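You operate a simulated robot arm through the tools that you are given. There is no shell and no other tool.

You run a simulated two-armed robot. Do the job below in one go: nothing can be reset, and whatever is moved stays where it is left.

Task
Pick up the green brush with one hand, pass it to the other hand and put it on the bench top beside the cradle.
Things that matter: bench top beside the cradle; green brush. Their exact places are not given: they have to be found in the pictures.

It is judged by the outcome, as a careful person would: the job done as asked, and still so three seconds after it is handed in. It fails if anything else is knocked over, pushed out of place, dropped, spilled or broken.

Robot
Two 7-joint arms with three-finger grippers on one trunk, on a base that moves. Base frame: it is fixed to the floor where the robot stands at the start and does not move with it; the origin is under the middle of the robot, x ahead of it, y to its left, z up; the surface under the hand at the start is at about z = 0.7. Units: m, rad, N and s.
The left shoulder is at the start at [0.03, 0.124, 1.008], the right one opposite. With the tool pointing down near the work surface each hand reaches from about 0.1 to 0.76 m from the robot's upright axis, wherever it stands, measured 20 degrees to its own side. Places, roughly: bench top beside the cradle (24x12 cm) [-2.12, 1.72, 0.8]; green brush (5x3x12 cm) [0.6, 0.1, 0.7]. Payload 2.2 kg a hand.
Tool frame (each hand has its own): the origin (TCP) lies between the finger pads and is the grasp point; the fingertips stand 0.028 m ahead of it; z points along the fingers, y is the line along which they close. The gripper opens to 0.102 m; its body begins 0.071 m behind the TCP.
Orientation is told as [roll, pitch, yaw] about the base's x, y, z axes, in that order, counted from this pose: with the fingers straight down and closing along the base's y, the tool's x points along the base's -x, its y along +y and its z along -z.

Tools
- The arms move only by the tool servo_tool. It takes "left_increments", "right_increments" or both (then of equal length, played together; a hand with none holds still); each is a list of rows, each an object (a shift or turn left out is 0, a gripper value left out holds the last) with "linear": the shift along the tool's x, y, z in units of 30 mm (1.0 is 30 mm), a list of three; "angular": the turn, a rotation vector about the tool's x, y, z in units of 6 degrees (1.0 is 6 degrees), a list of three; "claw": the opening, from 0 (shut) to 1 (fully open). In form: [{"linear": [dx, dy, dz], "angular": [ax, ay, az], "claw": claw}, ...]. A call has 1 to 20 rows; each row shifts and turns the commanded pose from where the row before left it, along the tool's axes as they then stand. A call with a number of a shift or a turn outside -1 to 1 is refused whole. Rows are played at 5 a second. More than 0.05 m and 0.15 rad between two rows, or a gripper value outside its range, and nothing of the call is played. A pose out of reach is approached as far as the arm can. The call stops where the force on the tool passes 40 N (or 10 N more than at its start, if that is more) or the arm is blocked; 0.2 s more then pass. Each finger travels about 0.1436 m/s and halts on what it meets, pressing with about 41 N; the grip force reading is that of the motor and also rises with nothing between the fingers. The clock runs only during rows and for 0.2 s after the last one: add rows that do not move to give the fingers time. The reply holds the time, the measured pose of the TCP, the force on the tool along the base axes, the opening and the grip force, in the units named above and with some noise, with the torque about the TCP (base axes, N m) and any sound that the robot's microphone picked up.
- Cameras (640 x 400 px; columns grow to the right, rows downward): "scene" is now at [0.0349, 0.0211, 1.713]; the picture's right is [0.32, -0.95, 0.00], its down [-0.81, -0.27, -0.52] and it looks along [0.49, 0.16, -0.86] (base axes); focal length 268 px, centre (320, 200). "left" rides on the left gripper at [0.072, 0.038, -0.086] in its tool frame; the picture's right is [-0.46, 0.89, 0.00], its down [-0.60, -0.32, -0.73] and it looks along [-0.65, -0.34, 0.68] (tool axes); focal length 256 px, centre (320, 200). "right" rides on the right gripper at [0.069, 0.044, -0.086] in its tool frame; the picture's right is [-0.53, 0.85, 0.00], its down [-0.58, -0.36, -0.73] and it looks along [-0.62, -0.39, 0.68] (tool axes); focal length 256 px, centre (320, 200).
- capture(camera): a new picture of that camera. No time passes.
- slide_trunk(by): moves the trunk up (or, below 0, down) by that many m; the arms and the scene camera ride with it, the base frame stays. It gives what a move gives, with no picture.
- base_move(legs): drives the robot by 1 to 6 legs, each [ahead, left, turn to the left] in m, m and rad, along the robot's own axes; the way and the turn of a leg run together, so that a leg with both is an arc; at most 1.5 m and 3.142 rad a leg. The arms and the cameras ride along, it lands a little off, and it stops where it bumps. It gives what a move gives.
- pan_tilt(pan, tilt): turns the head with the scene camera to pan (to the left, within 2.496 rad either way) and tilt (down, from -0.506 to 1.204), counted from straight ahead of the robot. It gives what a move gives.
- probe_pixels(camera, pixels): there is no depth. For up to 12 entries [column, row, z] of the newest picture of that camera ("zoom" is the newest enlarged one), the place [x, y] in the base frame at which the ray of that pixel passes the height z, good to about 0.002 m. No time passes.
- zoom(camera, box): a new picture of the part [left, top, right, bottom] of that camera's present view, enlarged. No time passes.
- hand_in(): hands the job in; it is judged then, once.

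Leave the grippers open and the arms clear of the work at the hand-in unless told otherwise.

The tools are called after "Emit:" by a JSON object that holds its "api" and its "payload". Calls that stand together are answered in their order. servo_tool: Moves the arms, as the interface text tells. Its arguments: {"type":"object","properties":{"left_increments":{"type":"array","items":{"type":"object","properties":{"linear":{"type":"array","items":{"type":"number"}},"angular":{"type":"array","items":{"type":"number"}},"claw":{"type":"number"}}}},"right_increments":{"type":"array","items":{"type":"object","properties":{"linear":{"type":"array","items":{"type":"number"}},"angular":{"type":"array","items":{"type":"number"}},"claw":{"type":"number"}}}}},"required":[]} The other tools are called the same way: slide_trunk (by) moves the trunk up or down; base_move (legs) drives the base; pan_tilt (pan, tilt) turns the head that bears the scene camera; capture (camera) takes a picture; probe_pixels (camera, pixels) gives the place at which the rays of pixels pass given heights; zoom (camera, box) takes an enlarged picture of a part of a camera's view; hand_in () hands the job in.

At the start:

```text
t: 0.0
left_tool_pos: [0.5707, 0.3993, 0.9503]
left_tool_rot: [0.002, -0.001, -0.001]
left_ft_force: [0.4, 0.6, -0.2]
left_moment: [-0.02, -0.03, -0.03]
left_finger_gap: 0.1019
left_grasp_force: 0.0
right_tool_pos: [0.4113, -0.0774, 0.961]
right_tool_rot: [-0.001, 0.0, 0.001]
right_ft_force: [0.1, 0.1, 0.4]
right_moment: [0.01, -0.02, 0.0]
right_finger_gap: 0.1023
right_grasp_force: 0.1
trunk travel left (down, up): [-0.25, 0.29]
robot x, y, heading: [-0.0005, -0.002, -0.005]
head pan, tilt (commanded): [0.323, 1.026]
```

scene: 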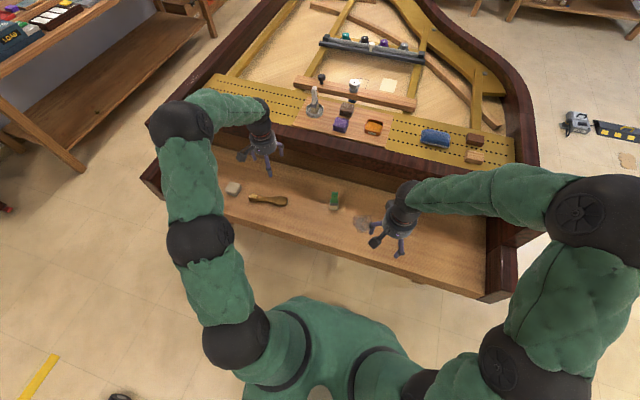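
right: 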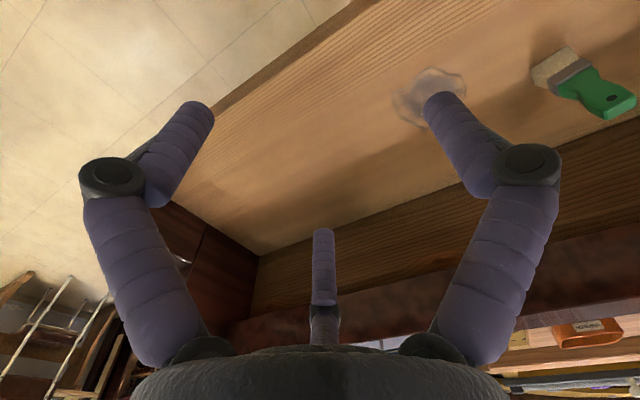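
left: 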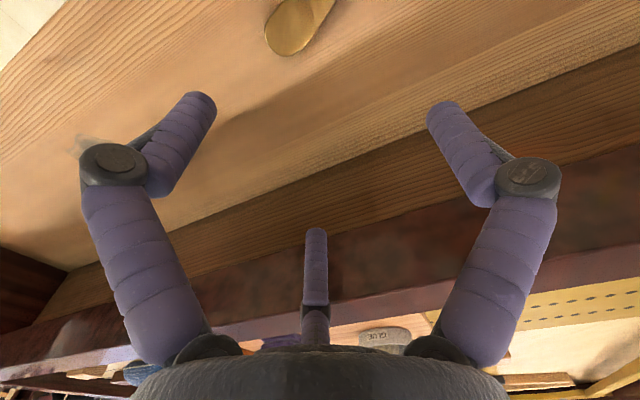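

I see the green brush near scene pixel (334,201), between the two hands, on the key-bed surface of a piano-like case. I zoom in on it to find its outline.

Emit:
{"api": "zoom", "payload": {"camera": "scene", "box": [220, 150, 420, 275]}}

Emit:
{"api": "zoom", "payload": {"camera": "right", "box": [480, 0, 640, 150]}}

```text
3.20 times, centred on (320, 212) of scene
```

zoom: 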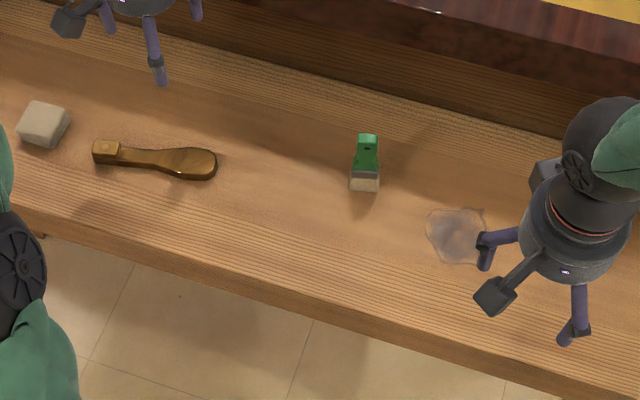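

```text
2.67 times, centred on (560, 75) of right
```

zoom: 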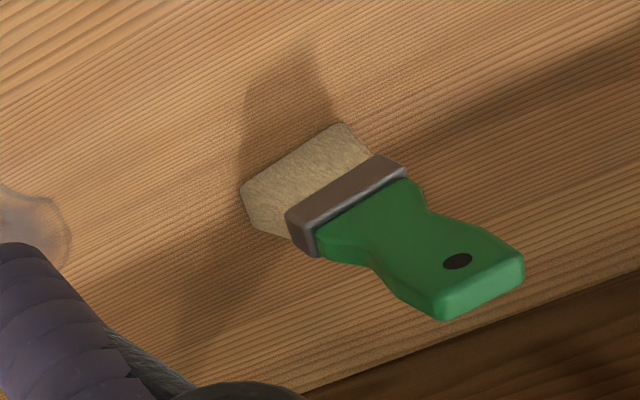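

The picture geometry suggests the brush stands upright on its bristles: in both views its length runs along the vertical vanishing direction. Before I pick it up, I turn the head towards the bench behind-left to see the destination and the way there.

Emit:
{"api": "pan_tilt", "payload": {"pan": 2.45, "tilt": 0.35}}

Emit:
{"api": "capture", "payload": {"camera": "scene"}}

```text
t: 2.0
left_tool_pos: [0.5722, 0.3996, 0.9487]
left_tool_rot: [0.0, 0.001, 0.0]
left_ft_force: [0.5, 0.1, 0.7]
left_moment: [-0.01, -0.01, 0.01]
left_finger_gap: 0.1019
left_grasp_force: 0.1
right_tool_pos: [0.4095, -0.0787, 0.9603]
right_tool_rot: [0.0, -0.001, 0.001]
right_ft_force: [0.4, 0.1, -0.4]
right_moment: [0.02, -0.03, 0.04]
right_finger_gap: 0.102
right_grasp_force: 0.0
trunk travel left (down, up): [-0.25, 0.29]
robot x, y, heading: [-0.0032, 0.0023, 0.0]
head pan, tilt (commanded): [2.45, 0.351]
```

```text
taken
```

scene: 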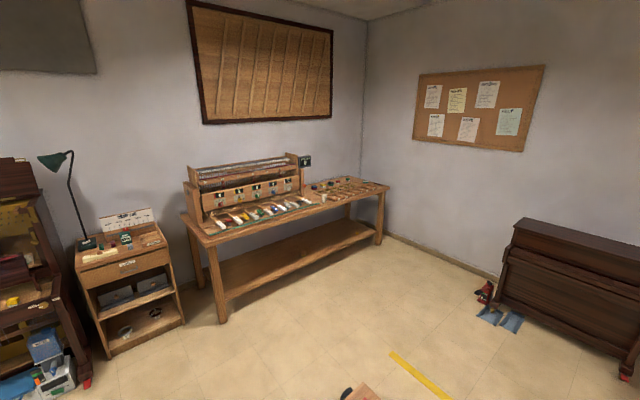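

I see a workbench with many items near (290,200). I zoom in on its top to find the cradle and the free area beside it.

Emit:
{"api": "zoom", "payload": {"camera": "scene", "box": [170, 130, 410, 280]}}

Emit:
{"api": "probe_pixels", "payload": {"camera": "scene", "pixels": [[208, 247, 0.8], [390, 186, 0.8], [300, 208, 0.8], [330, 197, 0.8], [320, 180, 0.8], [345, 392, 0.0], [365, 393, 0.0], [184, 216, 0.8], [410, 365, 0.0], [490, 300, 0.0], [100, 355, 0.0]]}}

Emit:
{"api": "zoom", "payload": {"camera": "scene", "box": [290, 160, 400, 230]}}

```text
2.67 times, centred on (290, 205) of scene
```

zoom: 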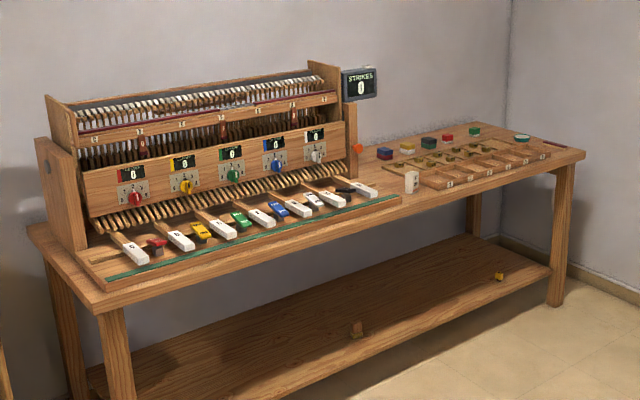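

```text
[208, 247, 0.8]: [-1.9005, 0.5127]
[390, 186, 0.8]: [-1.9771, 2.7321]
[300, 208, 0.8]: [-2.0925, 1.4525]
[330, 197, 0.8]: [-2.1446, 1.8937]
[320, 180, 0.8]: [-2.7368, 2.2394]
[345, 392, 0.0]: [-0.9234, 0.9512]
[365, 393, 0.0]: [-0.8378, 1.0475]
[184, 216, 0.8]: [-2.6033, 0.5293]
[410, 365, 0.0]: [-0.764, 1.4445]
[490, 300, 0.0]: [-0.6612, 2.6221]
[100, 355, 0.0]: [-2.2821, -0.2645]
```

```text
5.71 times, centred on (345, 195) of scene
```

zoom: 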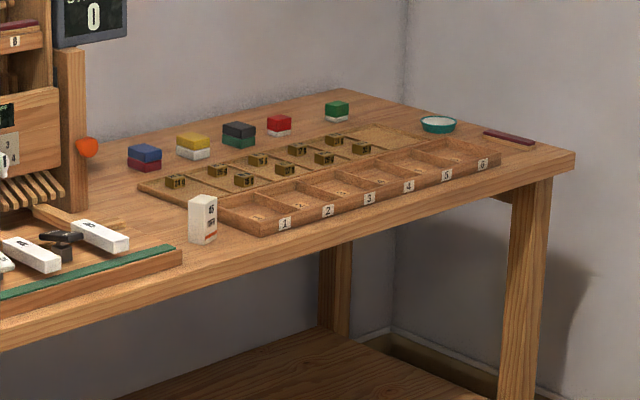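

The bench runs along y from about 0.5 to 2.73 with its front edge near x ≈ -1.9. The target should be between the end of the key-action model and the white block. Something lies on the floor near (350,392), so I tilt down to check the driving path.

Emit:
{"api": "pan_tilt", "payload": {"pan": 2.45, "tilt": 0.9}}

Emit:
{"api": "capture", "payload": {"camera": "scene"}}

```text
t: 3.0
left_tool_pos: [0.5713, 0.3983, 0.9498]
left_tool_rot: [0.001, 0.0, 0.001]
left_ft_force: [-0.5, -0.3, -0.4]
left_moment: [0.01, 0.0, -0.02]
left_finger_gap: 0.1022
left_grasp_force: 0.0
right_tool_pos: [0.4103, -0.0775, 0.9597]
right_tool_rot: [-0.001, 0.001, 0.001]
right_ft_force: [0.3, -0.1, 0.0]
right_moment: [0.01, 0.03, 0.02]
right_finger_gap: 0.1018
right_grasp_force: 0.0
trunk travel left (down, up): [-0.25, 0.29]
robot x, y, heading: [0.0033, 0.0012, -0.001]
head pan, tilt (commanded): [2.45, 0.901]
```

```text
taken
```

scene: 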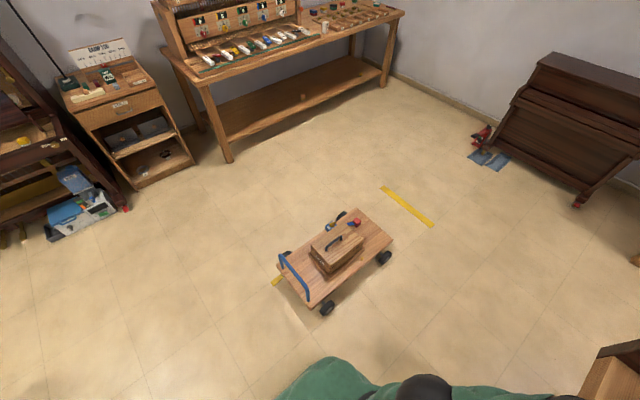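

A small wheeled trolley sits on the floor directly between me and the bench. I probe its corners and other floor points to plan a path around it.

Emit:
{"api": "probe_pixels", "payload": {"camera": "scene", "pixels": [[277, 268, 0.1], [310, 303, 0.1], [393, 243, 0.1], [357, 210, 0.1], [326, 313, 0.0], [388, 262, 0.0], [227, 160, 0.0], [127, 210, 0.0], [60, 240, 0.0], [575, 205, 0.0], [490, 168, 0.0], [385, 85, 0.0]]}}

Emit:
{"api": "pan_tilt", "payload": {"pan": 1.5, "tilt": 0.8}}

Emit:
{"api": "capture", "payload": {"camera": "scene"}}

```text
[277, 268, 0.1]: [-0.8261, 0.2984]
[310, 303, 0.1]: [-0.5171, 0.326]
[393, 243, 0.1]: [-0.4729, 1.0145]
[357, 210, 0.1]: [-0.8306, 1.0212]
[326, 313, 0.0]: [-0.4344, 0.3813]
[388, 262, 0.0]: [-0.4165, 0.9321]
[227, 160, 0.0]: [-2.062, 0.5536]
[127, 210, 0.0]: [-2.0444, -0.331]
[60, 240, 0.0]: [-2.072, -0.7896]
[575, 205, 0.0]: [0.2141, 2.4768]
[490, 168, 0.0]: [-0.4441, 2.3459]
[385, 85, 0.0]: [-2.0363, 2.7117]
```

```text
t: 4.2
left_tool_pos: [0.5714, 0.3992, 0.9496]
left_tool_rot: [0.0, 0.0, 0.001]
left_ft_force: [0.2, -0.5, -0.3]
left_moment: [0.02, 0.03, 0.0]
left_finger_gap: 0.1022
left_grasp_force: 0.1
right_tool_pos: [0.4114, -0.078, 0.9608]
right_tool_rot: [0.001, 0.001, 0.001]
right_ft_force: [-0.4, 0.4, -0.8]
right_moment: [0.01, 0.0, -0.03]
right_finger_gap: 0.1018
right_grasp_force: 0.0
trunk travel left (down, up): [-0.25, 0.29]
robot x, y, heading: [0.0041, -0.0014, 0.001]
head pan, tilt (commanded): [1.499, 0.799]
```

```text
taken
```

scene: 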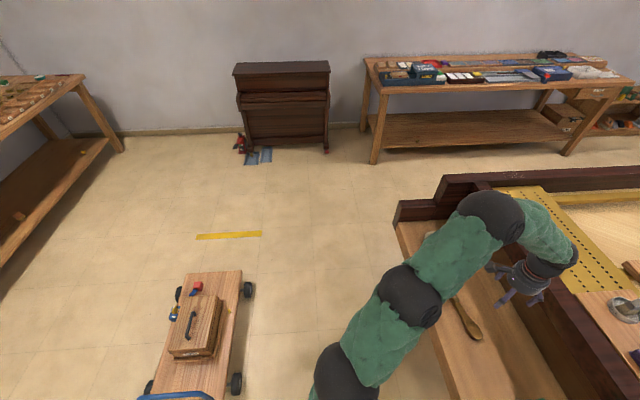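

The trolley occupies x -0.9…-0.42 and y 0.28…1.03. To plan a safe drive I want to see how large my own base is, so I look down toward the back-left and back-right.

Emit:
{"api": "pan_tilt", "payload": {"pan": 2.45, "tilt": 1.2}}

Emit:
{"api": "capture", "payload": {"camera": "scene"}}

Emit:
{"api": "pan_tilt", "payload": {"pan": -2.3, "tilt": 0.75}}

Emit:
{"api": "capture", "payload": {"camera": "scene"}}

```text
t: 5.5
left_tool_pos: [0.5713, 0.3992, 0.9492]
left_tool_rot: [-0.001, 0.0, -0.001]
left_ft_force: [-0.7, -0.1, 0.6]
left_moment: [0.0, -0.02, 0.03]
left_finger_gap: 0.1019
left_grasp_force: 0.0
right_tool_pos: [0.4105, -0.0764, 0.9608]
right_tool_rot: [-0.001, 0.0, 0.0]
right_ft_force: [0.0, -0.2, -0.3]
right_moment: [-0.01, -0.01, -0.01]
right_finger_gap: 0.1019
right_grasp_force: 0.0
trunk travel left (down, up): [-0.25, 0.29]
robot x, y, heading: [-0.0006, 0.0028, -0.001]
head pan, tilt (commanded): [2.45, 1.201]
```

```text
taken
```

scene: 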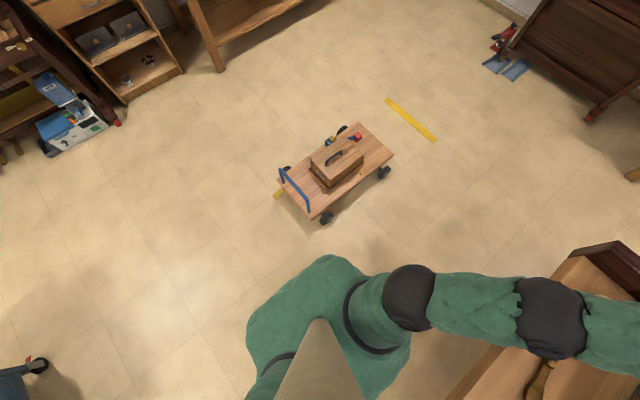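

```text
t: 9.2
left_tool_pos: [0.5706, 0.3993, 0.9499]
left_tool_rot: [0.0, 0.0, -0.001]
left_ft_force: [0.2, -0.2, 0.4]
left_moment: [-0.02, 0.01, 0.0]
left_finger_gap: 0.1019
left_grasp_force: 0.1
right_tool_pos: [0.4112, -0.0777, 0.9598]
right_tool_rot: [0.001, 0.001, 0.0]
right_ft_force: [0.0, -0.7, 0.1]
right_moment: [-0.02, 0.02, -0.01]
right_finger_gap: 0.102
right_grasp_force: 0.0
trunk travel left (down, up): [-0.25, 0.29]
robot x, y, heading: [0.0035, 0.0018, -0.001]
head pan, tilt (commanded): [-2.3, 0.75]
```

```text
taken
```

scene: 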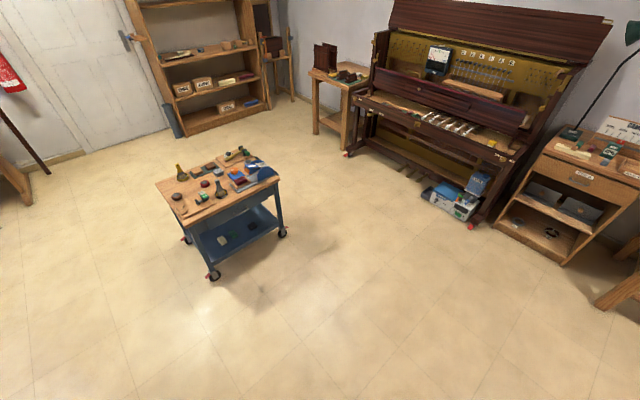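

A blue tool cart stands back-right. I probe its feet and the front of the shelves on that side.

Emit:
{"api": "probe_pixels", "payload": {"camera": "scene", "pixels": [[214, 276, 0.0], [282, 235, 0.0], [186, 240, 0.0], [279, 178, 0.6], [205, 226, 0.6], [156, 183, 0.6], [470, 226, 0.0], [565, 265, 0.0], [600, 308, 0.0], [346, 155, 0.0], [440, 215, 0.0]]}}

Emit:
{"api": "pan_tilt", "payload": {"pan": 0.32, "tilt": 1.2}}

Emit:
{"api": "capture", "payload": {"camera": "scene"}}

```text
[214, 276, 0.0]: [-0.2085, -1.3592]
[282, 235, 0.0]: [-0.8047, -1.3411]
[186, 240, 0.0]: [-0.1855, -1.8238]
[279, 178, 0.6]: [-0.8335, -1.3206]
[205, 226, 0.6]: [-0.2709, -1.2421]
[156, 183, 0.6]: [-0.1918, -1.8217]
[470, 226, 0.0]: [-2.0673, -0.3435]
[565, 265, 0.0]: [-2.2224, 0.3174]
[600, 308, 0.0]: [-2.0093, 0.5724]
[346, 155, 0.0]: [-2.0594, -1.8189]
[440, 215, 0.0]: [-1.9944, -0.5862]
```

```text
t: 11.6
left_tool_pos: [0.5704, 0.3999, 0.9497]
left_tool_rot: [0.001, 0.001, 0.0]
left_ft_force: [0.4, 0.6, -1.3]
left_moment: [-0.02, -0.01, -0.03]
left_finger_gap: 0.1023
left_grasp_force: 0.1
right_tool_pos: [0.4109, -0.078, 0.9605]
right_tool_rot: [0.0, 0.001, -0.001]
right_ft_force: [-0.7, 0.5, -0.8]
right_moment: [0.01, -0.04, 0.0]
right_finger_gap: 0.1022
right_grasp_force: 0.0
trunk travel left (down, up): [-0.25, 0.29]
robot x, y, heading: [-0.0006, 0.0029, -0.001]
head pan, tilt (commanded): [0.319, 1.201]
```

```text
taken
```

scene: 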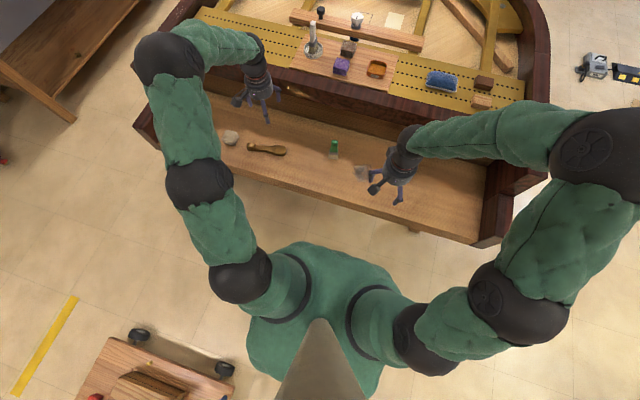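

Now I take a closer look at the brush from this steeper angle and probe it: base at z≈0.7 and top at z≈0.82.

Emit:
{"api": "zoom", "payload": {"camera": "scene", "box": [284, 115, 384, 178]}}

Emit:
{"api": "probe_pixels", "payload": {"camera": "scene", "pixels": [[330, 158, 0.7], [338, 158, 0.7], [334, 141, 0.82], [340, 200, 0.7], [210, 100, 0.7], [480, 238, 0.7], [150, 110, 0.9], [510, 215, 0.9], [400, 133, 0.85]]}}

```text
6.35 times, centred on (334, 146) of scene
```

zoom: 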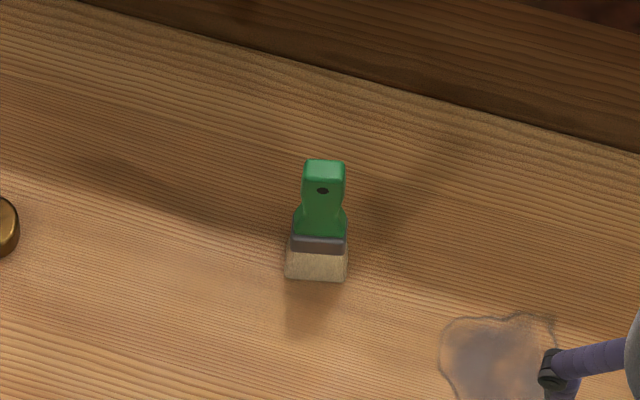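

```text
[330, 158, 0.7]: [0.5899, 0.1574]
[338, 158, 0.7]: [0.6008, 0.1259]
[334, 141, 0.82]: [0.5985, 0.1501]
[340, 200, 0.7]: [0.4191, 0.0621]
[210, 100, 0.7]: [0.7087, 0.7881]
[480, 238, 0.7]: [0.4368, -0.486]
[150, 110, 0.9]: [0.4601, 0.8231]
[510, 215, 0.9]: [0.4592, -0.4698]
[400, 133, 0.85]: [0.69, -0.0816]
```

The upright brush is clear: the top face spans about (304–345, 160–183) in the zoom, and the bristle bottom edge runs (286,278)–(346,280). I probe these corners.

Emit:
{"api": "probe_pixels", "payload": {"camera": "zoom", "pixels": [[286, 278, 0.7], [346, 280, 0.7], [306, 161, 0.82], [343, 162, 0.82], [303, 182, 0.82], [345, 183, 0.82], [292, 236, 0.74], [347, 237, 0.74], [0, 228, 0.7], [440, 350, 0.7]]}}

```text
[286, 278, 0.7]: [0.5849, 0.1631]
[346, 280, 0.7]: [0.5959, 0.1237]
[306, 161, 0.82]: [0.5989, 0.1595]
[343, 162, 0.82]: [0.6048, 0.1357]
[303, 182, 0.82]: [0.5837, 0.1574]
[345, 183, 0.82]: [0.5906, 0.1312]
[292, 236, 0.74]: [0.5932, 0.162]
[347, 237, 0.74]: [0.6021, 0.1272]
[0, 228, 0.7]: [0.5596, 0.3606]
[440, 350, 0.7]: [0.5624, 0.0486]
```

The brush is about 4 cm wide (edge turned ~15° from base y), ~1.7 cm thick at the handle, and centred near (0.597, 0.146). I check the wall behind it to make sure the hand has clearance: its base line at zoom pixel (340,72) and its top edge at scene pixel (360,105).

Emit:
{"api": "probe_pixels", "payload": {"camera": "zoom", "pixels": [[340, 72, 0.7], [100, 10, 0.7], [600, 143, 0.7], [320, 190, 0.81]]}}

Emit:
{"api": "zoom", "payload": {"camera": "scene", "box": [240, 40, 440, 165]}}

```text
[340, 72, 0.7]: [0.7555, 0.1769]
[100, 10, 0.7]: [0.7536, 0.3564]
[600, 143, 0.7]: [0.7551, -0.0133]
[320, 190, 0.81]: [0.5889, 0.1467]
```

```text
3.20 times, centred on (340, 102) of scene
```

zoom: 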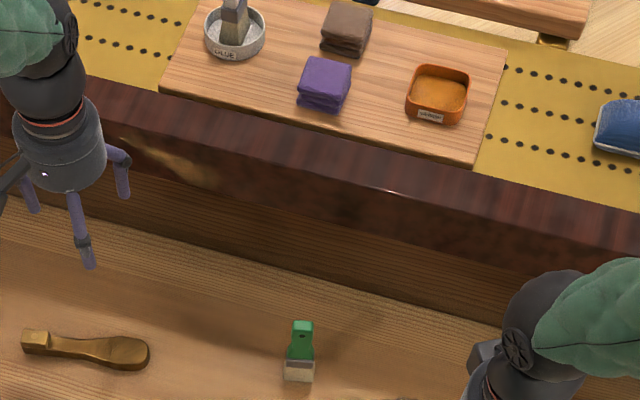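

The rear wall is at x≈0.755, so there is room. I move the right hand at its present height (tips ~0.93, well above the brush top at 0.82) to over the brush, and move the left hand a little outward.

Emit:
{"api": "servo_tool", "payload": {"right_increments": [{"linear": [-0.775, 0.933, 0], "claw": 1}, {"linear": [-0.775, 0.933, 0]}, {"linear": [-0.775, 0.933, 0]}, {"linear": [-0.775, 0.933, 0]}, {"linear": [-0.775, 0.933, 0]}, {"linear": [-0.775, 0.933, 0]}, {"linear": [-0.775, 0.933, 0]}, {"linear": [-0.775, 0.933, 0]}, {"linear": [0, 0, 0]}], "left_increments": [{"linear": [0, 0.4, 0], "claw": 1}, {"linear": [0, 0.4, 0]}, {"linear": [0, 0.4, 0]}, {"linear": [0, 0.4, 0]}, {"linear": [0, 0.4, 0]}, {"linear": [0, 0.4, 0]}, {"linear": [0, 0.4, 0]}, {"linear": [0, 0.4, 0]}, {"linear": [0, 0, 0]}]}}

Emit:
{"api": "capture", "payload": {"camera": "right"}}

Emit:
{"api": "capture", "payload": {"camera": "scene"}}

```text
t: 13.6
left_tool_pos: [0.5701, 0.4947, 0.9486]
left_tool_rot: [-0.002, 0.0, -0.001]
left_ft_force: [0.2, -0.1, 0.2]
left_moment: [0.02, -0.02, 0.01]
left_finger_gap: 0.1021
left_grasp_force: 0.0
right_tool_pos: [0.596, 0.1432, 0.9628]
right_tool_rot: [0.002, 0.002, 0.001]
right_ft_force: [-0.2, -0.2, 0.2]
right_moment: [0.01, -0.02, 0.0]
right_finger_gap: 0.1021
right_grasp_force: 0.2
trunk travel left (down, up): [-0.25, 0.29]
robot x, y, heading: [0.0015, 0.001, 0.002]
head pan, tilt (commanded): [0.319, 1.201]
```

```text
taken
```

right: 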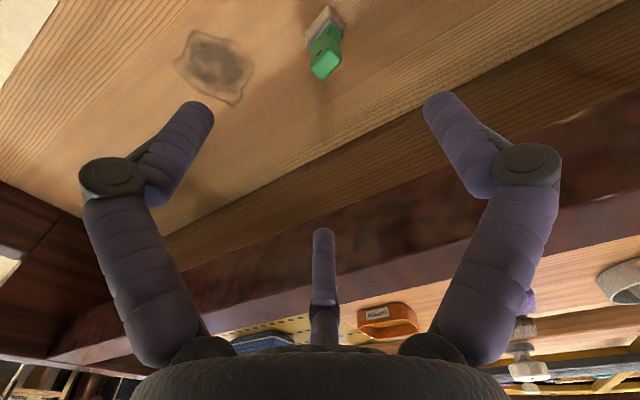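

```text
taken
```

scene: 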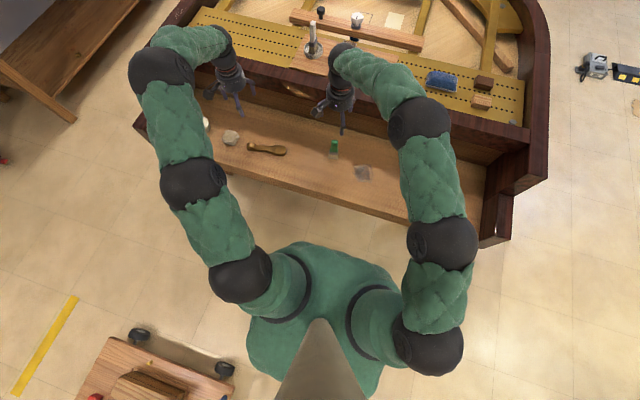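

The right camera shows the brush from above at about (323,50), between the finger tips. I zoom in to get its exact pose.

Emit:
{"api": "zoom", "payload": {"camera": "right", "box": [260, 0, 390, 82]}}

```text
4.88 times, centred on (325, 41) of right
```

zoom: 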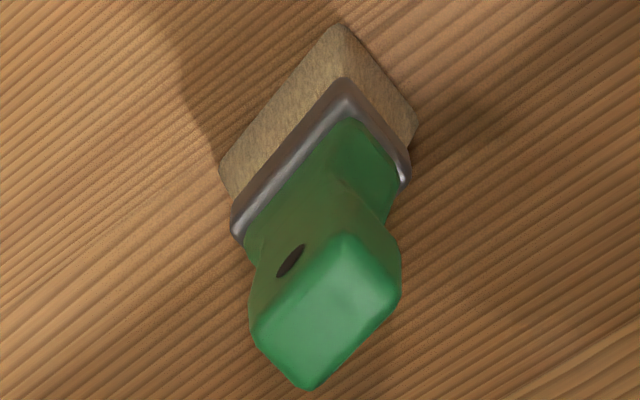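

The brush clearly stands upright. I probe the top-face corners (345,235), (400,287), (307,390), (252,330) and the bristle base corners (336,25), (220,168), (418,120).

Emit:
{"api": "probe_pixels", "payload": {"camera": "zoom", "pixels": [[345, 235, 0.82], [400, 287, 0.82], [307, 390, 0.82], [252, 330, 0.82], [336, 25, 0.7], [220, 168, 0.7], [418, 120, 0.7], [326, 312, 0.82], [326, 312, 0.81], [343, 80, 0.75], [232, 225, 0.75], [408, 180, 0.75]]}}

```text
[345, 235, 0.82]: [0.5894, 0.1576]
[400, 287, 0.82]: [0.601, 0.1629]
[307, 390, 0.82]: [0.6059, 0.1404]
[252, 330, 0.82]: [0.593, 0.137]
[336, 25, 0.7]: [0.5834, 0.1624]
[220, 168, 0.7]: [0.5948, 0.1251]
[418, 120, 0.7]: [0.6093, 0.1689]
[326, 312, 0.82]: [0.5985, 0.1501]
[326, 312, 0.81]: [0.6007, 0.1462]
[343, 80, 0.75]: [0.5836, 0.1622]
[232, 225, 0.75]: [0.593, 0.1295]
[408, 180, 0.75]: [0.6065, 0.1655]
```

Brush centre ≈ (0.600, 0.147), yaw ≈ 16°, top ≈ 0.815; the handle is about 2.3 × 1.3 cm. I turn the right hand by -74° so it closes across the thin side. Meanwhile I shut the empty left hand to see how the fingers converge.

Emit:
{"api": "servo_tool", "payload": {"right_increments": [{"angular": [0, 0, 0.949]}, {"angular": [0, 0, 0.949]}, {"angular": [0, 0, 0.949]}, {"angular": [0, 0, 0.949]}, {"angular": [0, 0, 0.949]}, {"angular": [0, 0, 0.949]}, {"angular": [0, 0, 0.949]}, {"angular": [0, 0, 0.949]}, {"angular": [0, 0, 0.949]}, {"angular": [0, 0, 0.949]}, {"angular": [0, 0, 0.949]}, {"angular": [0, 0, 0.949]}, {"angular": [0, 0, 0.949]}, {"linear": [0, 0, 0]}], "left_increments": [{"claw": 0.3}, {"claw": 0.3}, {"claw": 0.3}, {"claw": 0.3}, {"claw": 0.3}, {"claw": 0.3}, {"claw": 0.3}, {"claw": 0.3}, {"claw": 0.3}, {"claw": 0.3}, {"claw": 0.3}, {"claw": 0.3}, {"claw": 0.3}, {"claw": 0.3}]}}

Emit:
{"api": "capture", "payload": {"camera": "left"}}

Emit:
{"api": "capture", "payload": {"camera": "right"}}

```text
t: 16.6
left_tool_pos: [0.5704, 0.4958, 0.9491]
left_tool_rot: [0.0, 0.001, -0.001]
left_ft_force: [0.1, 0.0, 0.1]
left_moment: [0.0, -0.01, -0.01]
left_finger_gap: 0.0305
left_grasp_force: 0.1
right_tool_pos: [0.5964, 0.1458, 0.9599]
right_tool_rot: [0.0, -0.001, -1.288]
right_ft_force: [-0.8, -0.4, -0.3]
right_moment: [0.0, 0.01, -0.02]
right_finger_gap: 0.1019
right_grasp_force: 0.0
trunk travel left (down, up): [-0.25, 0.29]
robot x, y, heading: [0.0016, -0.0003, -0.0]
head pan, tilt (commanded): [0.319, 1.201]
```

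```text
taken
```

left: 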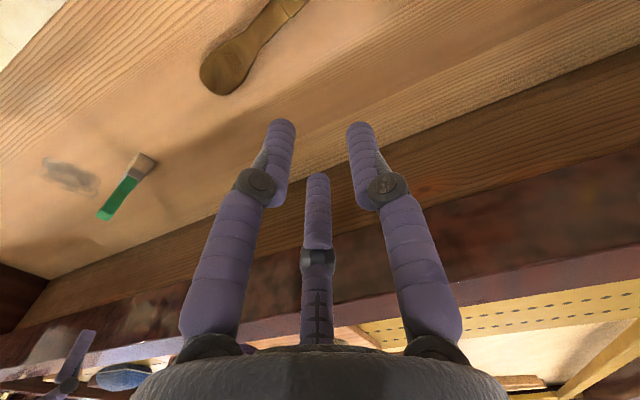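

```text
taken
```

right: 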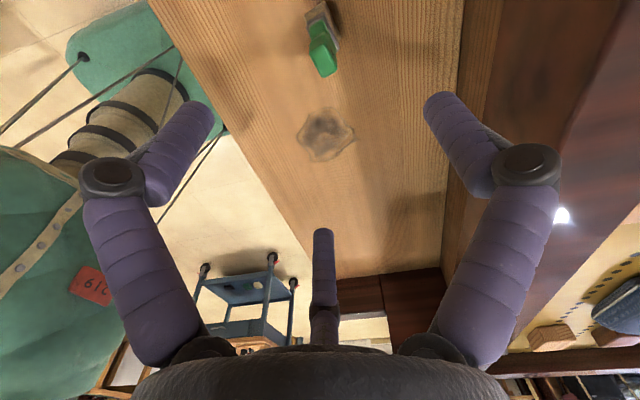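

The fingers close radially like a three-jaw chuck, centred on the TCP. I re-measure the brush from the turned right camera.

Emit:
{"api": "zoom", "payload": {"camera": "right", "box": [260, 0, 390, 82]}}

```text
4.88 times, centred on (325, 41) of right
```

zoom: 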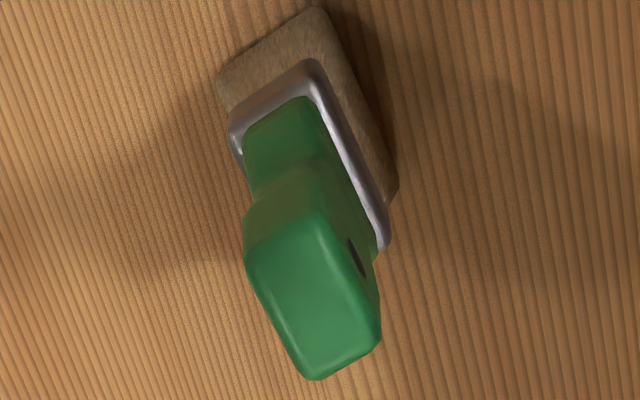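

Emit:
{"api": "probe_pixels", "payload": {"camera": "zoom", "pixels": [[323, 226, 0.815], [247, 264, 0.815], [313, 380, 0.815], [381, 337, 0.815], [314, 303, 0.815], [314, 303, 0.805], [217, 80, 0.7], [322, 7, 0.7], [398, 190, 0.7], [229, 132, 0.745], [315, 62, 0.745], [388, 240, 0.745]]}}

```text
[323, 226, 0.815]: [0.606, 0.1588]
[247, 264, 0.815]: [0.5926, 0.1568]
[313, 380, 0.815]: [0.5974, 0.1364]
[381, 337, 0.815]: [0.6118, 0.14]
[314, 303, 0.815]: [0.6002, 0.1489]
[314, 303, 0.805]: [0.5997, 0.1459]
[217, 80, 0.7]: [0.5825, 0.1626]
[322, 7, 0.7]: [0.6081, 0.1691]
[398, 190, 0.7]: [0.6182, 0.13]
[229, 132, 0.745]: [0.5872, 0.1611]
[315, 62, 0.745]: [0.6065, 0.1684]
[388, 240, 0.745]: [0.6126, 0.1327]
```

Brush centre confirmed at (0.601, 0.147). I lower the right hand so the TCP is at about z=0.805, with the fingers around the upper handle.

Emit:
{"api": "servo_tool", "payload": {"right_increments": [{"linear": [0, 0.08, 0.862]}, {"linear": [0, 0, 0.862]}, {"linear": [0, 0, 0.862]}, {"linear": [0, 0, 0.862]}, {"linear": [0, 0, 0.862]}, {"linear": [0, 0, 0.862]}, {"linear": [0, 0, 0]}]}}

Emit:
{"api": "capture", "payload": {"camera": "right"}}

```text
t: 18.2
left_tool_pos: [0.5708, 0.494, 0.9492]
left_tool_rot: [0.0, -0.001, 0.0]
left_ft_force: [-0.7, 0.2, -0.7]
left_moment: [-0.01, 0.0, -0.02]
left_finger_gap: 0.0307
left_grasp_force: 0.0
right_tool_pos: [0.5979, 0.1476, 0.8069]
right_tool_rot: [0.0, 0.002, -1.292]
right_ft_force: [-0.3, 0.2, 0.6]
right_moment: [0.02, 0.0, 0.0]
right_finger_gap: 0.1022
right_grasp_force: 0.1
trunk travel left (down, up): [-0.25, 0.29]
robot x, y, heading: [-0.0002, -0.001, -0.001]
head pan, tilt (commanded): [0.319, 1.201]
```

```text
taken
```

right: 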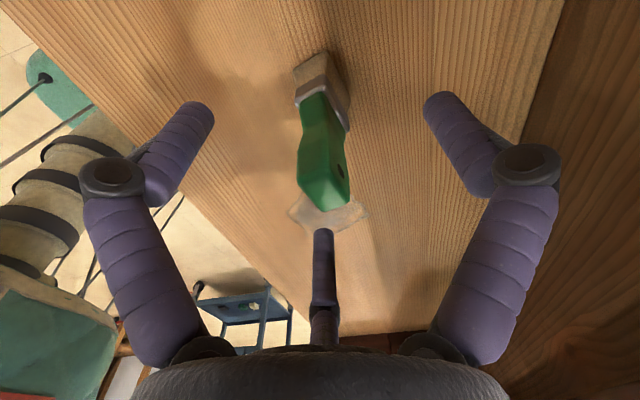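

The handle sits in the middle between the three fingers. I close the right hand on it.

Emit:
{"api": "servo_tool", "payload": {"right_increments": [{"claw": 0.6}, {"claw": 0.4}, {"claw": 0.3}, {"claw": 0.2}, {"claw": 0.1}, {"claw": 0.0}, {"claw": 0.0}, {"claw": 0.0}]}}

Emit:
{"api": "capture", "payload": {"camera": "right"}}

```text
t: 20.0
left_tool_pos: [0.5698, 0.4963, 0.9481]
left_tool_rot: [0.0, 0.0, 0.001]
left_ft_force: [-0.2, -0.2, 0.1]
left_moment: [0.01, 0.02, 0.0]
left_finger_gap: 0.0307
left_grasp_force: 0.1
right_tool_pos: [0.5967, 0.1478, 0.8056]
right_tool_rot: [0.0, 0.0, -1.29]
right_ft_force: [1.1, -0.4, 0.6]
right_moment: [-0.02, 0.0, -0.01]
right_finger_gap: 0.0241
right_grasp_force: 41.5
trunk travel left (down, up): [-0.25, 0.29]
robot x, y, heading: [-0.0014, -0.0004, 0.003]
head pan, tilt (commanded): [0.319, 1.201]
```

```text
taken
```

right: 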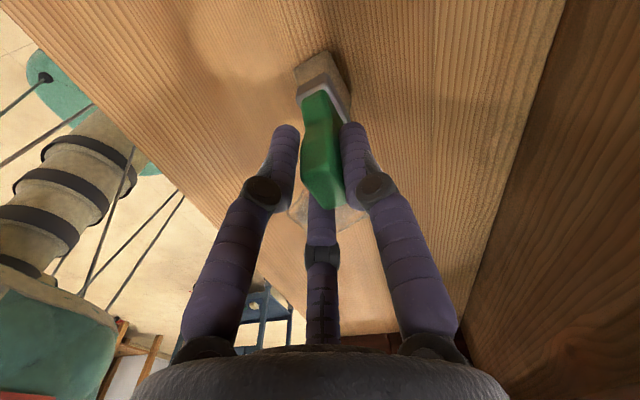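

Gripped: gap 0.024 m, grip force 41 N. I lift straight up about 18 cm, then check.

Emit:
{"api": "servo_tool", "payload": {"right_increments": [{"linear": [0, 0, -0.5]}, {"linear": [0, 0, -0.8]}, {"linear": [0, 0, -0.9]}, {"linear": [0, 0, -0.9]}, {"linear": [0, 0, -0.9]}, {"linear": [0, 0, -0.9]}, {"linear": [0, 0, -0.9]}, {"linear": [0, 0, 0]}]}}

Emit:
{"api": "capture", "payload": {"camera": "right"}}

Emit:
{"api": "capture", "payload": {"camera": "scene"}}

```text
t: 21.8
left_tool_pos: [0.5704, 0.4952, 0.9487]
left_tool_rot: [-0.001, 0.0, -0.001]
left_ft_force: [-0.8, 0.4, 0.6]
left_moment: [0.01, 0.0, 0.02]
left_finger_gap: 0.0309
left_grasp_force: 0.1
right_tool_pos: [0.5996, 0.1461, 0.9804]
right_tool_rot: [-0.001, 0.0, -1.292]
right_ft_force: [-0.2, 0.4, -1.1]
right_moment: [-0.01, 0.0, 0.0]
right_finger_gap: 0.0241
right_grasp_force: 41.0
trunk travel left (down, up): [-0.25, 0.29]
robot x, y, heading: [-0.0, 0.0014, -0.002]
head pan, tilt (commanded): [0.319, 1.201]
```

```text
taken
```

right: 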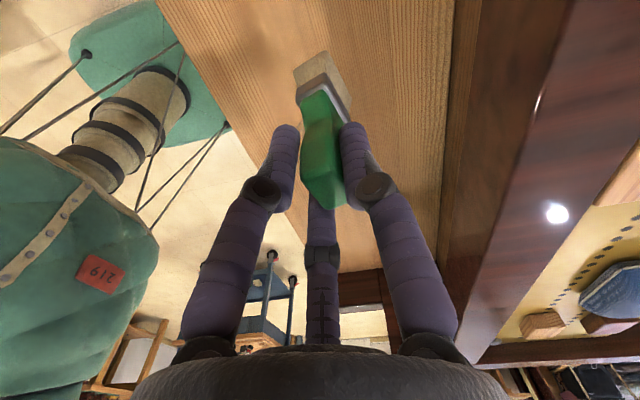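

```text
taken
```

scene: 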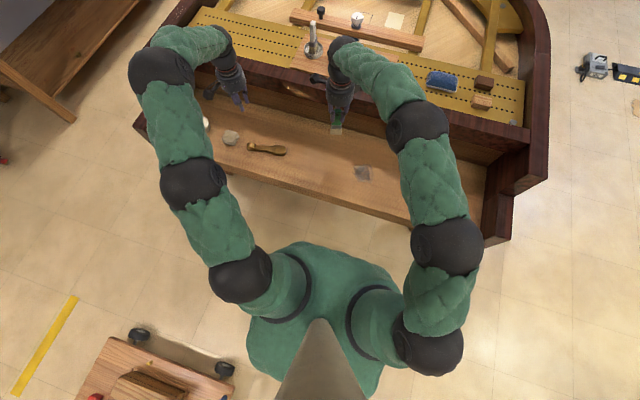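

The brush is held securely. Next I move the right hand with the brush to about (0.48, 0.05, 1.05) and turn it back to yaw 0, so that the brush's wide side lies along x. The left hand goes to a staging point at about (0.46, 0.30, 1.0) with its claw at 0.65.

Emit:
{"api": "servo_tool", "payload": {"right_increments": [{"linear": [-0.39, -0.946, -0.467]}, {"linear": [-0.39, -0.946, -0.467]}, {"linear": [-0.39, -0.946, -0.467]}, {"linear": [-0.39, -0.946, -0.467]}, {"linear": [-0.39, -0.946, -0.467]}, {"angular": [0, 0, -0.948]}, {"angular": [0, 0, -0.948]}, {"angular": [0, 0, -0.948]}, {"angular": [0, 0, -0.948]}, {"angular": [0, 0, -0.948]}, {"angular": [0, 0, -0.948]}, {"angular": [0, 0, -0.948]}, {"angular": [0, 0, -0.948]}, {"angular": [0, 0, -0.948]}, {"angular": [0, 0, -0.948]}, {"angular": [0, 0, -0.948]}, {"angular": [0, 0, -0.948]}, {"angular": [0, 0, -0.948]}, {"linear": [0, 0, 0]}], "left_increments": [{"linear": [0.524, -0.929, -0.239], "claw": 0.65}, {"linear": [0.524, -0.929, -0.239]}, {"linear": [0.524, -0.929, -0.239]}, {"linear": [0.524, -0.929, -0.239]}, {"linear": [0.524, -0.929, -0.239]}, {"linear": [0.524, -0.929, -0.239]}, {"linear": [0.524, -0.929, -0.239]}, {"linear": [0, 0, 0]}, {"linear": [0, 0, 0]}, {"linear": [0, 0, 0]}, {"linear": [0, 0, 0]}, {"linear": [0, 0, 0]}, {"linear": [0, 0, 0]}, {"linear": [0, 0, 0]}, {"linear": [0, 0, 0]}, {"linear": [0, 0, 0]}, {"linear": [0, 0, 0]}, {"linear": [0, 0, 0]}, {"linear": [0, 0, 0]}]}}

Emit:
{"api": "capture", "payload": {"camera": "right"}}

Emit:
{"api": "capture", "payload": {"camera": "scene"}}

```text
t: 25.8
left_tool_pos: [0.4598, 0.2996, 0.9981]
left_tool_rot: [0.0, 0.001, -0.001]
left_ft_force: [0.2, -0.2, 0.0]
left_moment: [0.0, -0.04, 0.0]
left_finger_gap: 0.0662
left_grasp_force: 0.1
right_tool_pos: [0.4774, 0.0515, 1.0477]
right_tool_rot: [0.0, 0.0, 0.002]
right_ft_force: [0.4, -0.2, -1.1]
right_moment: [-0.01, -0.01, 0.01]
right_finger_gap: 0.0242
right_grasp_force: 41.0
trunk travel left (down, up): [-0.25, 0.29]
robot x, y, heading: [-0.0004, -0.0, 0.001]
head pan, tilt (commanded): [0.319, 1.201]
```

```text
taken
```

right: 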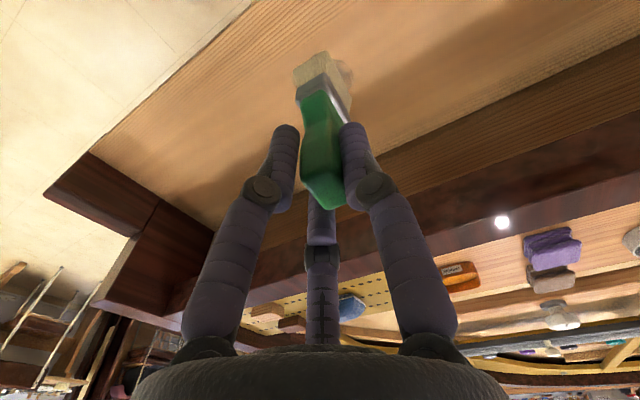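

```text
taken
```

scene: 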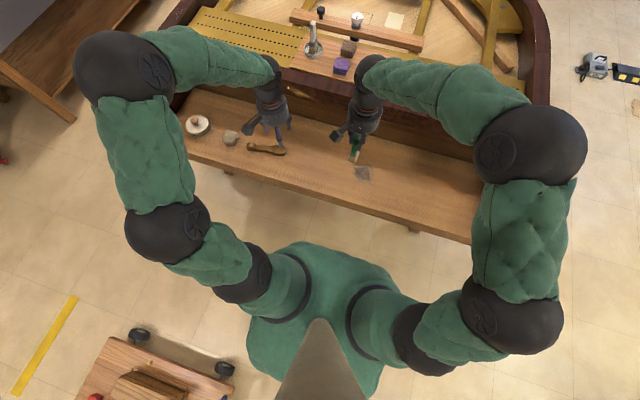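

Both hands are where I want them. Now I turn the left hand so its fingers point to the right (-y), closing along x: a 120° rotation about tool axis (1,-1,1), in two halves.

Emit:
{"api": "servo_tool", "payload": {"left_increments": [{"angular": [0.577, -0.577, 0.577]}, {"angular": [0.577, -0.577, 0.577]}, {"angular": [0.577, -0.577, 0.577]}, {"angular": [0.577, -0.577, 0.577]}, {"angular": [0.577, -0.577, 0.577]}, {"angular": [0.577, -0.577, 0.577]}, {"angular": [0.577, -0.577, 0.577]}, {"angular": [0.577, -0.577, 0.577]}, {"angular": [0.577, -0.577, 0.577]}, {"angular": [0.577, -0.577, 0.577]}, {"linear": [0, 0, 0]}]}}

Emit:
{"api": "capture", "payload": {"camera": "scene"}}

```text
t: 28.2
left_tool_pos: [0.4602, 0.2996, 1.0002]
left_tool_rot: [-0.465, -0.729, -0.461]
left_ft_force: [-0.6, -0.4, 0.2]
left_moment: [-0.01, 0.02, 0.03]
left_finger_gap: 0.0661
left_grasp_force: 0.1
right_tool_pos: [0.4772, 0.0512, 1.0503]
right_tool_rot: [0.001, 0.0, 0.0]
right_ft_force: [0.2, -0.2, -1.3]
right_moment: [0.01, 0.0, 0.02]
right_finger_gap: 0.0241
right_grasp_force: 41.0
trunk travel left (down, up): [-0.25, 0.29]
robot x, y, heading: [0.0041, -0.001, -0.006]
head pan, tilt (commanded): [0.319, 1.201]
```

```text
taken
```

scene: 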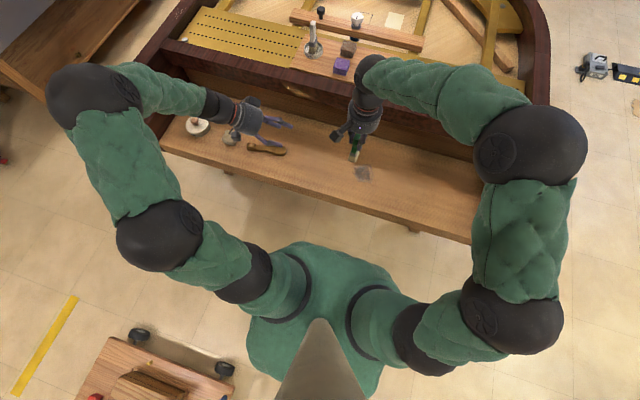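

The left hand turns as expected and the arms are clear. I finish the rotation.

Emit:
{"api": "servo_tool", "payload": {"left_increments": [{"angular": [0.577, -0.577, 0.577]}, {"angular": [0.577, -0.577, 0.577]}, {"angular": [0.577, -0.577, 0.577]}, {"angular": [0.577, -0.577, 0.577]}, {"angular": [0.577, -0.577, 0.577]}, {"angular": [0.577, -0.577, 0.577]}, {"angular": [0.577, -0.577, 0.577]}, {"angular": [0.577, -0.577, 0.577]}, {"angular": [0.577, -0.577, 0.577]}, {"angular": [0.577, -0.577, 0.577]}, {"linear": [0, 0, 0]}]}}

Emit:
{"api": "capture", "payload": {"camera": "scene"}}

Emit:
{"api": "capture", "payload": {"camera": "left"}}

```text
t: 30.6
left_tool_pos: [0.4604, 0.3005, 0.9998]
left_tool_rot: [-0.341, -1.572, -1.226]
left_ft_force: [0.3, 0.1, -0.2]
left_moment: [0.01, 0.03, 0.02]
left_finger_gap: 0.0665
left_grasp_force: 0.2
right_tool_pos: [0.4774, 0.0518, 1.0493]
right_tool_rot: [0.001, -0.001, 0.001]
right_ft_force: [0.5, -0.9, -0.7]
right_moment: [0.0, 0.0, 0.01]
right_finger_gap: 0.024
right_grasp_force: 41.1
trunk travel left (down, up): [-0.25, 0.29]
robot x, y, heading: [0.0018, -0.0014, -0.002]
head pan, tilt (commanded): [0.319, 1.201]
```

```text
taken
```

scene: 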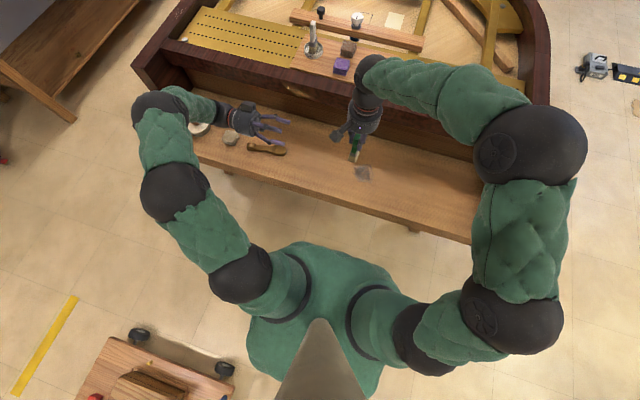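

```text
taken
```

left: 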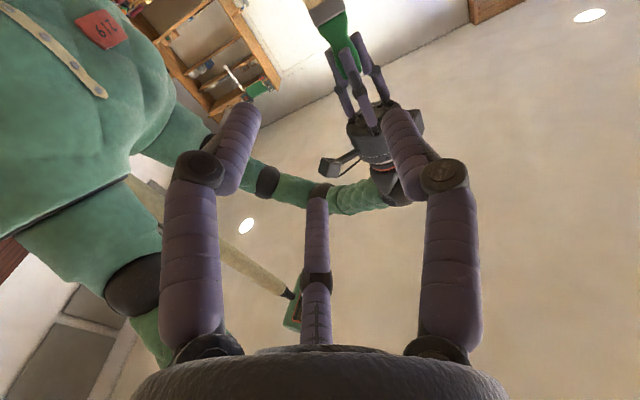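

The left hand now points at the brush; the left camera sees the bristles at about (325,12) above. I zoom in there to verify the brush's location before closing in.

Emit:
{"api": "zoom", "payload": {"camera": "left", "box": [280, 0, 440, 100]}}

Emit:
{"api": "zoom", "payload": {"camera": "scene", "box": [200, 50, 420, 190]}}

```text
4.00 times, centred on (360, 50) of left
```

zoom: 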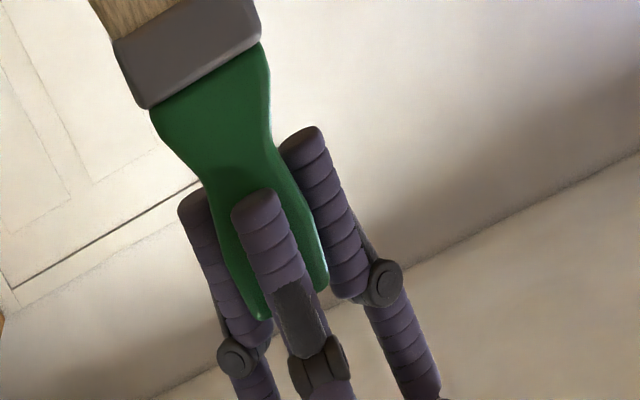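

```text
2.86 times, centred on (310, 120) of scene
```

zoom: 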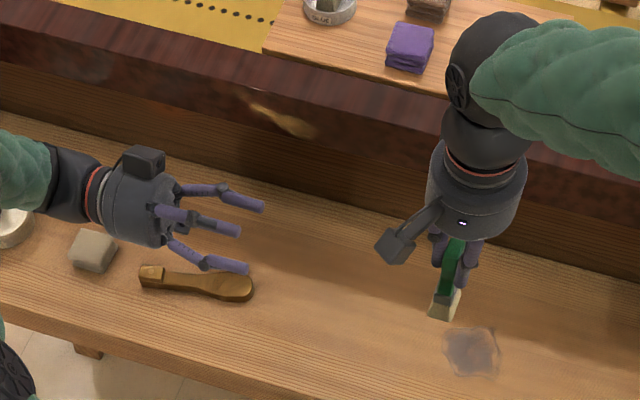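

The receiver approach path is clear, with the right hand's camera box higher up. I probe the ferrule corners in the left zoom, (148,107) and (262,43), at a few plausible heights to verify the brush's x.

Emit:
{"api": "zoom", "payload": {"camera": "left", "box": [280, 0, 440, 100]}}

Emit:
{"api": "probe_pixels", "payload": {"camera": "zoom", "pixels": [[148, 107, 0.99], [148, 107, 0.995], [148, 107, 1.0], [262, 43, 0.99], [262, 43, 0.995], [262, 43, 1.0], [113, 40, 0.98], [113, 40, 0.985], [252, 318, 1.05], [325, 285, 1.05]]}}

```text
4.00 times, centred on (360, 50) of left
```

zoom: 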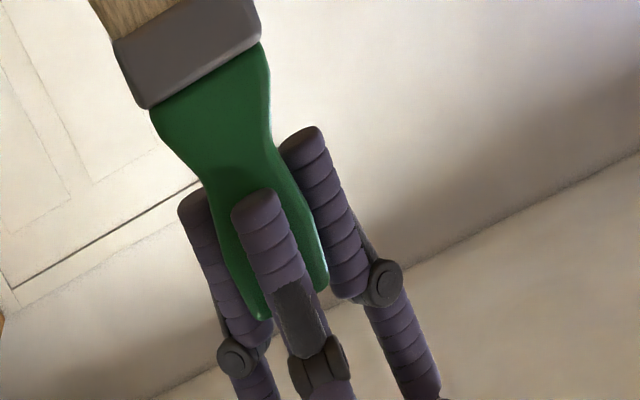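

```text
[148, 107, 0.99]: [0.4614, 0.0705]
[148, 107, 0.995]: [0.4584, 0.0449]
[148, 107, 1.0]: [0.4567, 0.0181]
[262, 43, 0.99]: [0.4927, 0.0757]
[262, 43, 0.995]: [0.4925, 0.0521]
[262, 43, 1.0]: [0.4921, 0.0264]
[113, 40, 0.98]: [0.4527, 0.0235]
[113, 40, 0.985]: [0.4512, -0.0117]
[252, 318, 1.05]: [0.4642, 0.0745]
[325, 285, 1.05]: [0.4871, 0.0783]
```

Brush x ≈ 0.477, with its ferrule at z ≈ 0.974–0.99, matching my estimate. I align the left hand (x 0.467, z 0.976) and advance partway to y≈0.13, then check.

Emit:
{"api": "servo_tool", "payload": {"left_increments": [{"linear": [0.793, 0.22, 0]}, {"linear": [0, 0, 0.936]}, {"linear": [0, 0, 0.936]}, {"linear": [0, 0, 0.936]}, {"linear": [0, 0, 0.936]}, {"linear": [0, 0, 0.936]}, {"linear": [0, 0, 0.936]}, {"linear": [0, 0, 0]}]}}

Emit:
{"api": "capture", "payload": {"camera": "left"}}

Emit:
{"api": "capture", "payload": {"camera": "right"}}

Emit:
{"api": "zoom", "payload": {"camera": "scene", "box": [200, 50, 420, 190]}}

```text
t: 32.4
left_tool_pos: [0.4673, 0.131, 0.9775]
left_tool_rot: [-0.831, -1.569, -0.737]
left_ft_force: [0.2, -0.7, -0.7]
left_moment: [0.0, -0.01, -0.02]
left_finger_gap: 0.0663
left_grasp_force: 0.0
right_tool_pos: [0.4785, 0.0524, 1.0504]
right_tool_rot: [0.001, 0.001, -0.001]
right_ft_force: [0.9, 0.0, -0.9]
right_moment: [0.0, -0.03, 0.0]
right_finger_gap: 0.0241
right_grasp_force: 40.7
trunk travel left (down, up): [-0.25, 0.29]
robot x, y, heading: [0.0024, 0.0003, 0.003]
head pan, tilt (commanded): [0.319, 1.201]
```

```text
taken
```

left: 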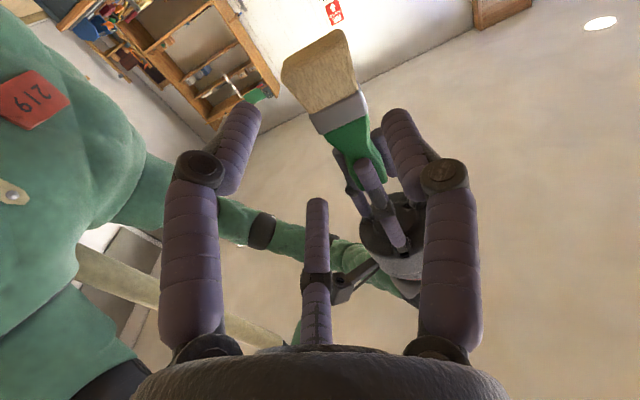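

```text
taken
```

right: 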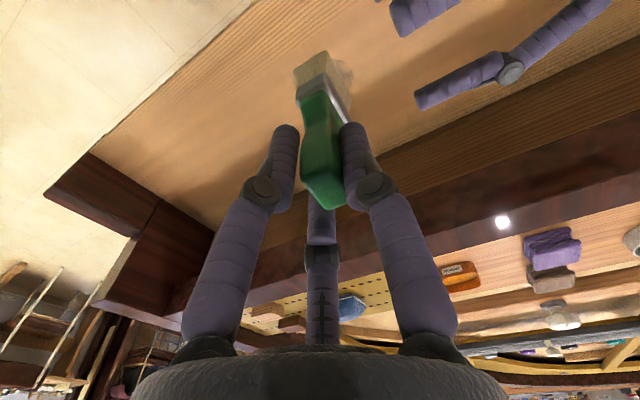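

```text
2.86 times, centred on (310, 120) of scene
```

zoom: 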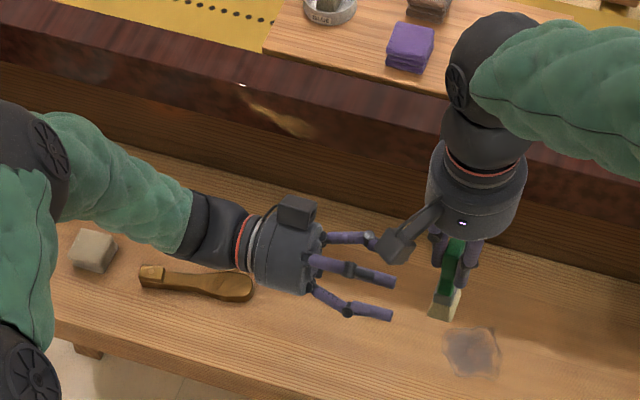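

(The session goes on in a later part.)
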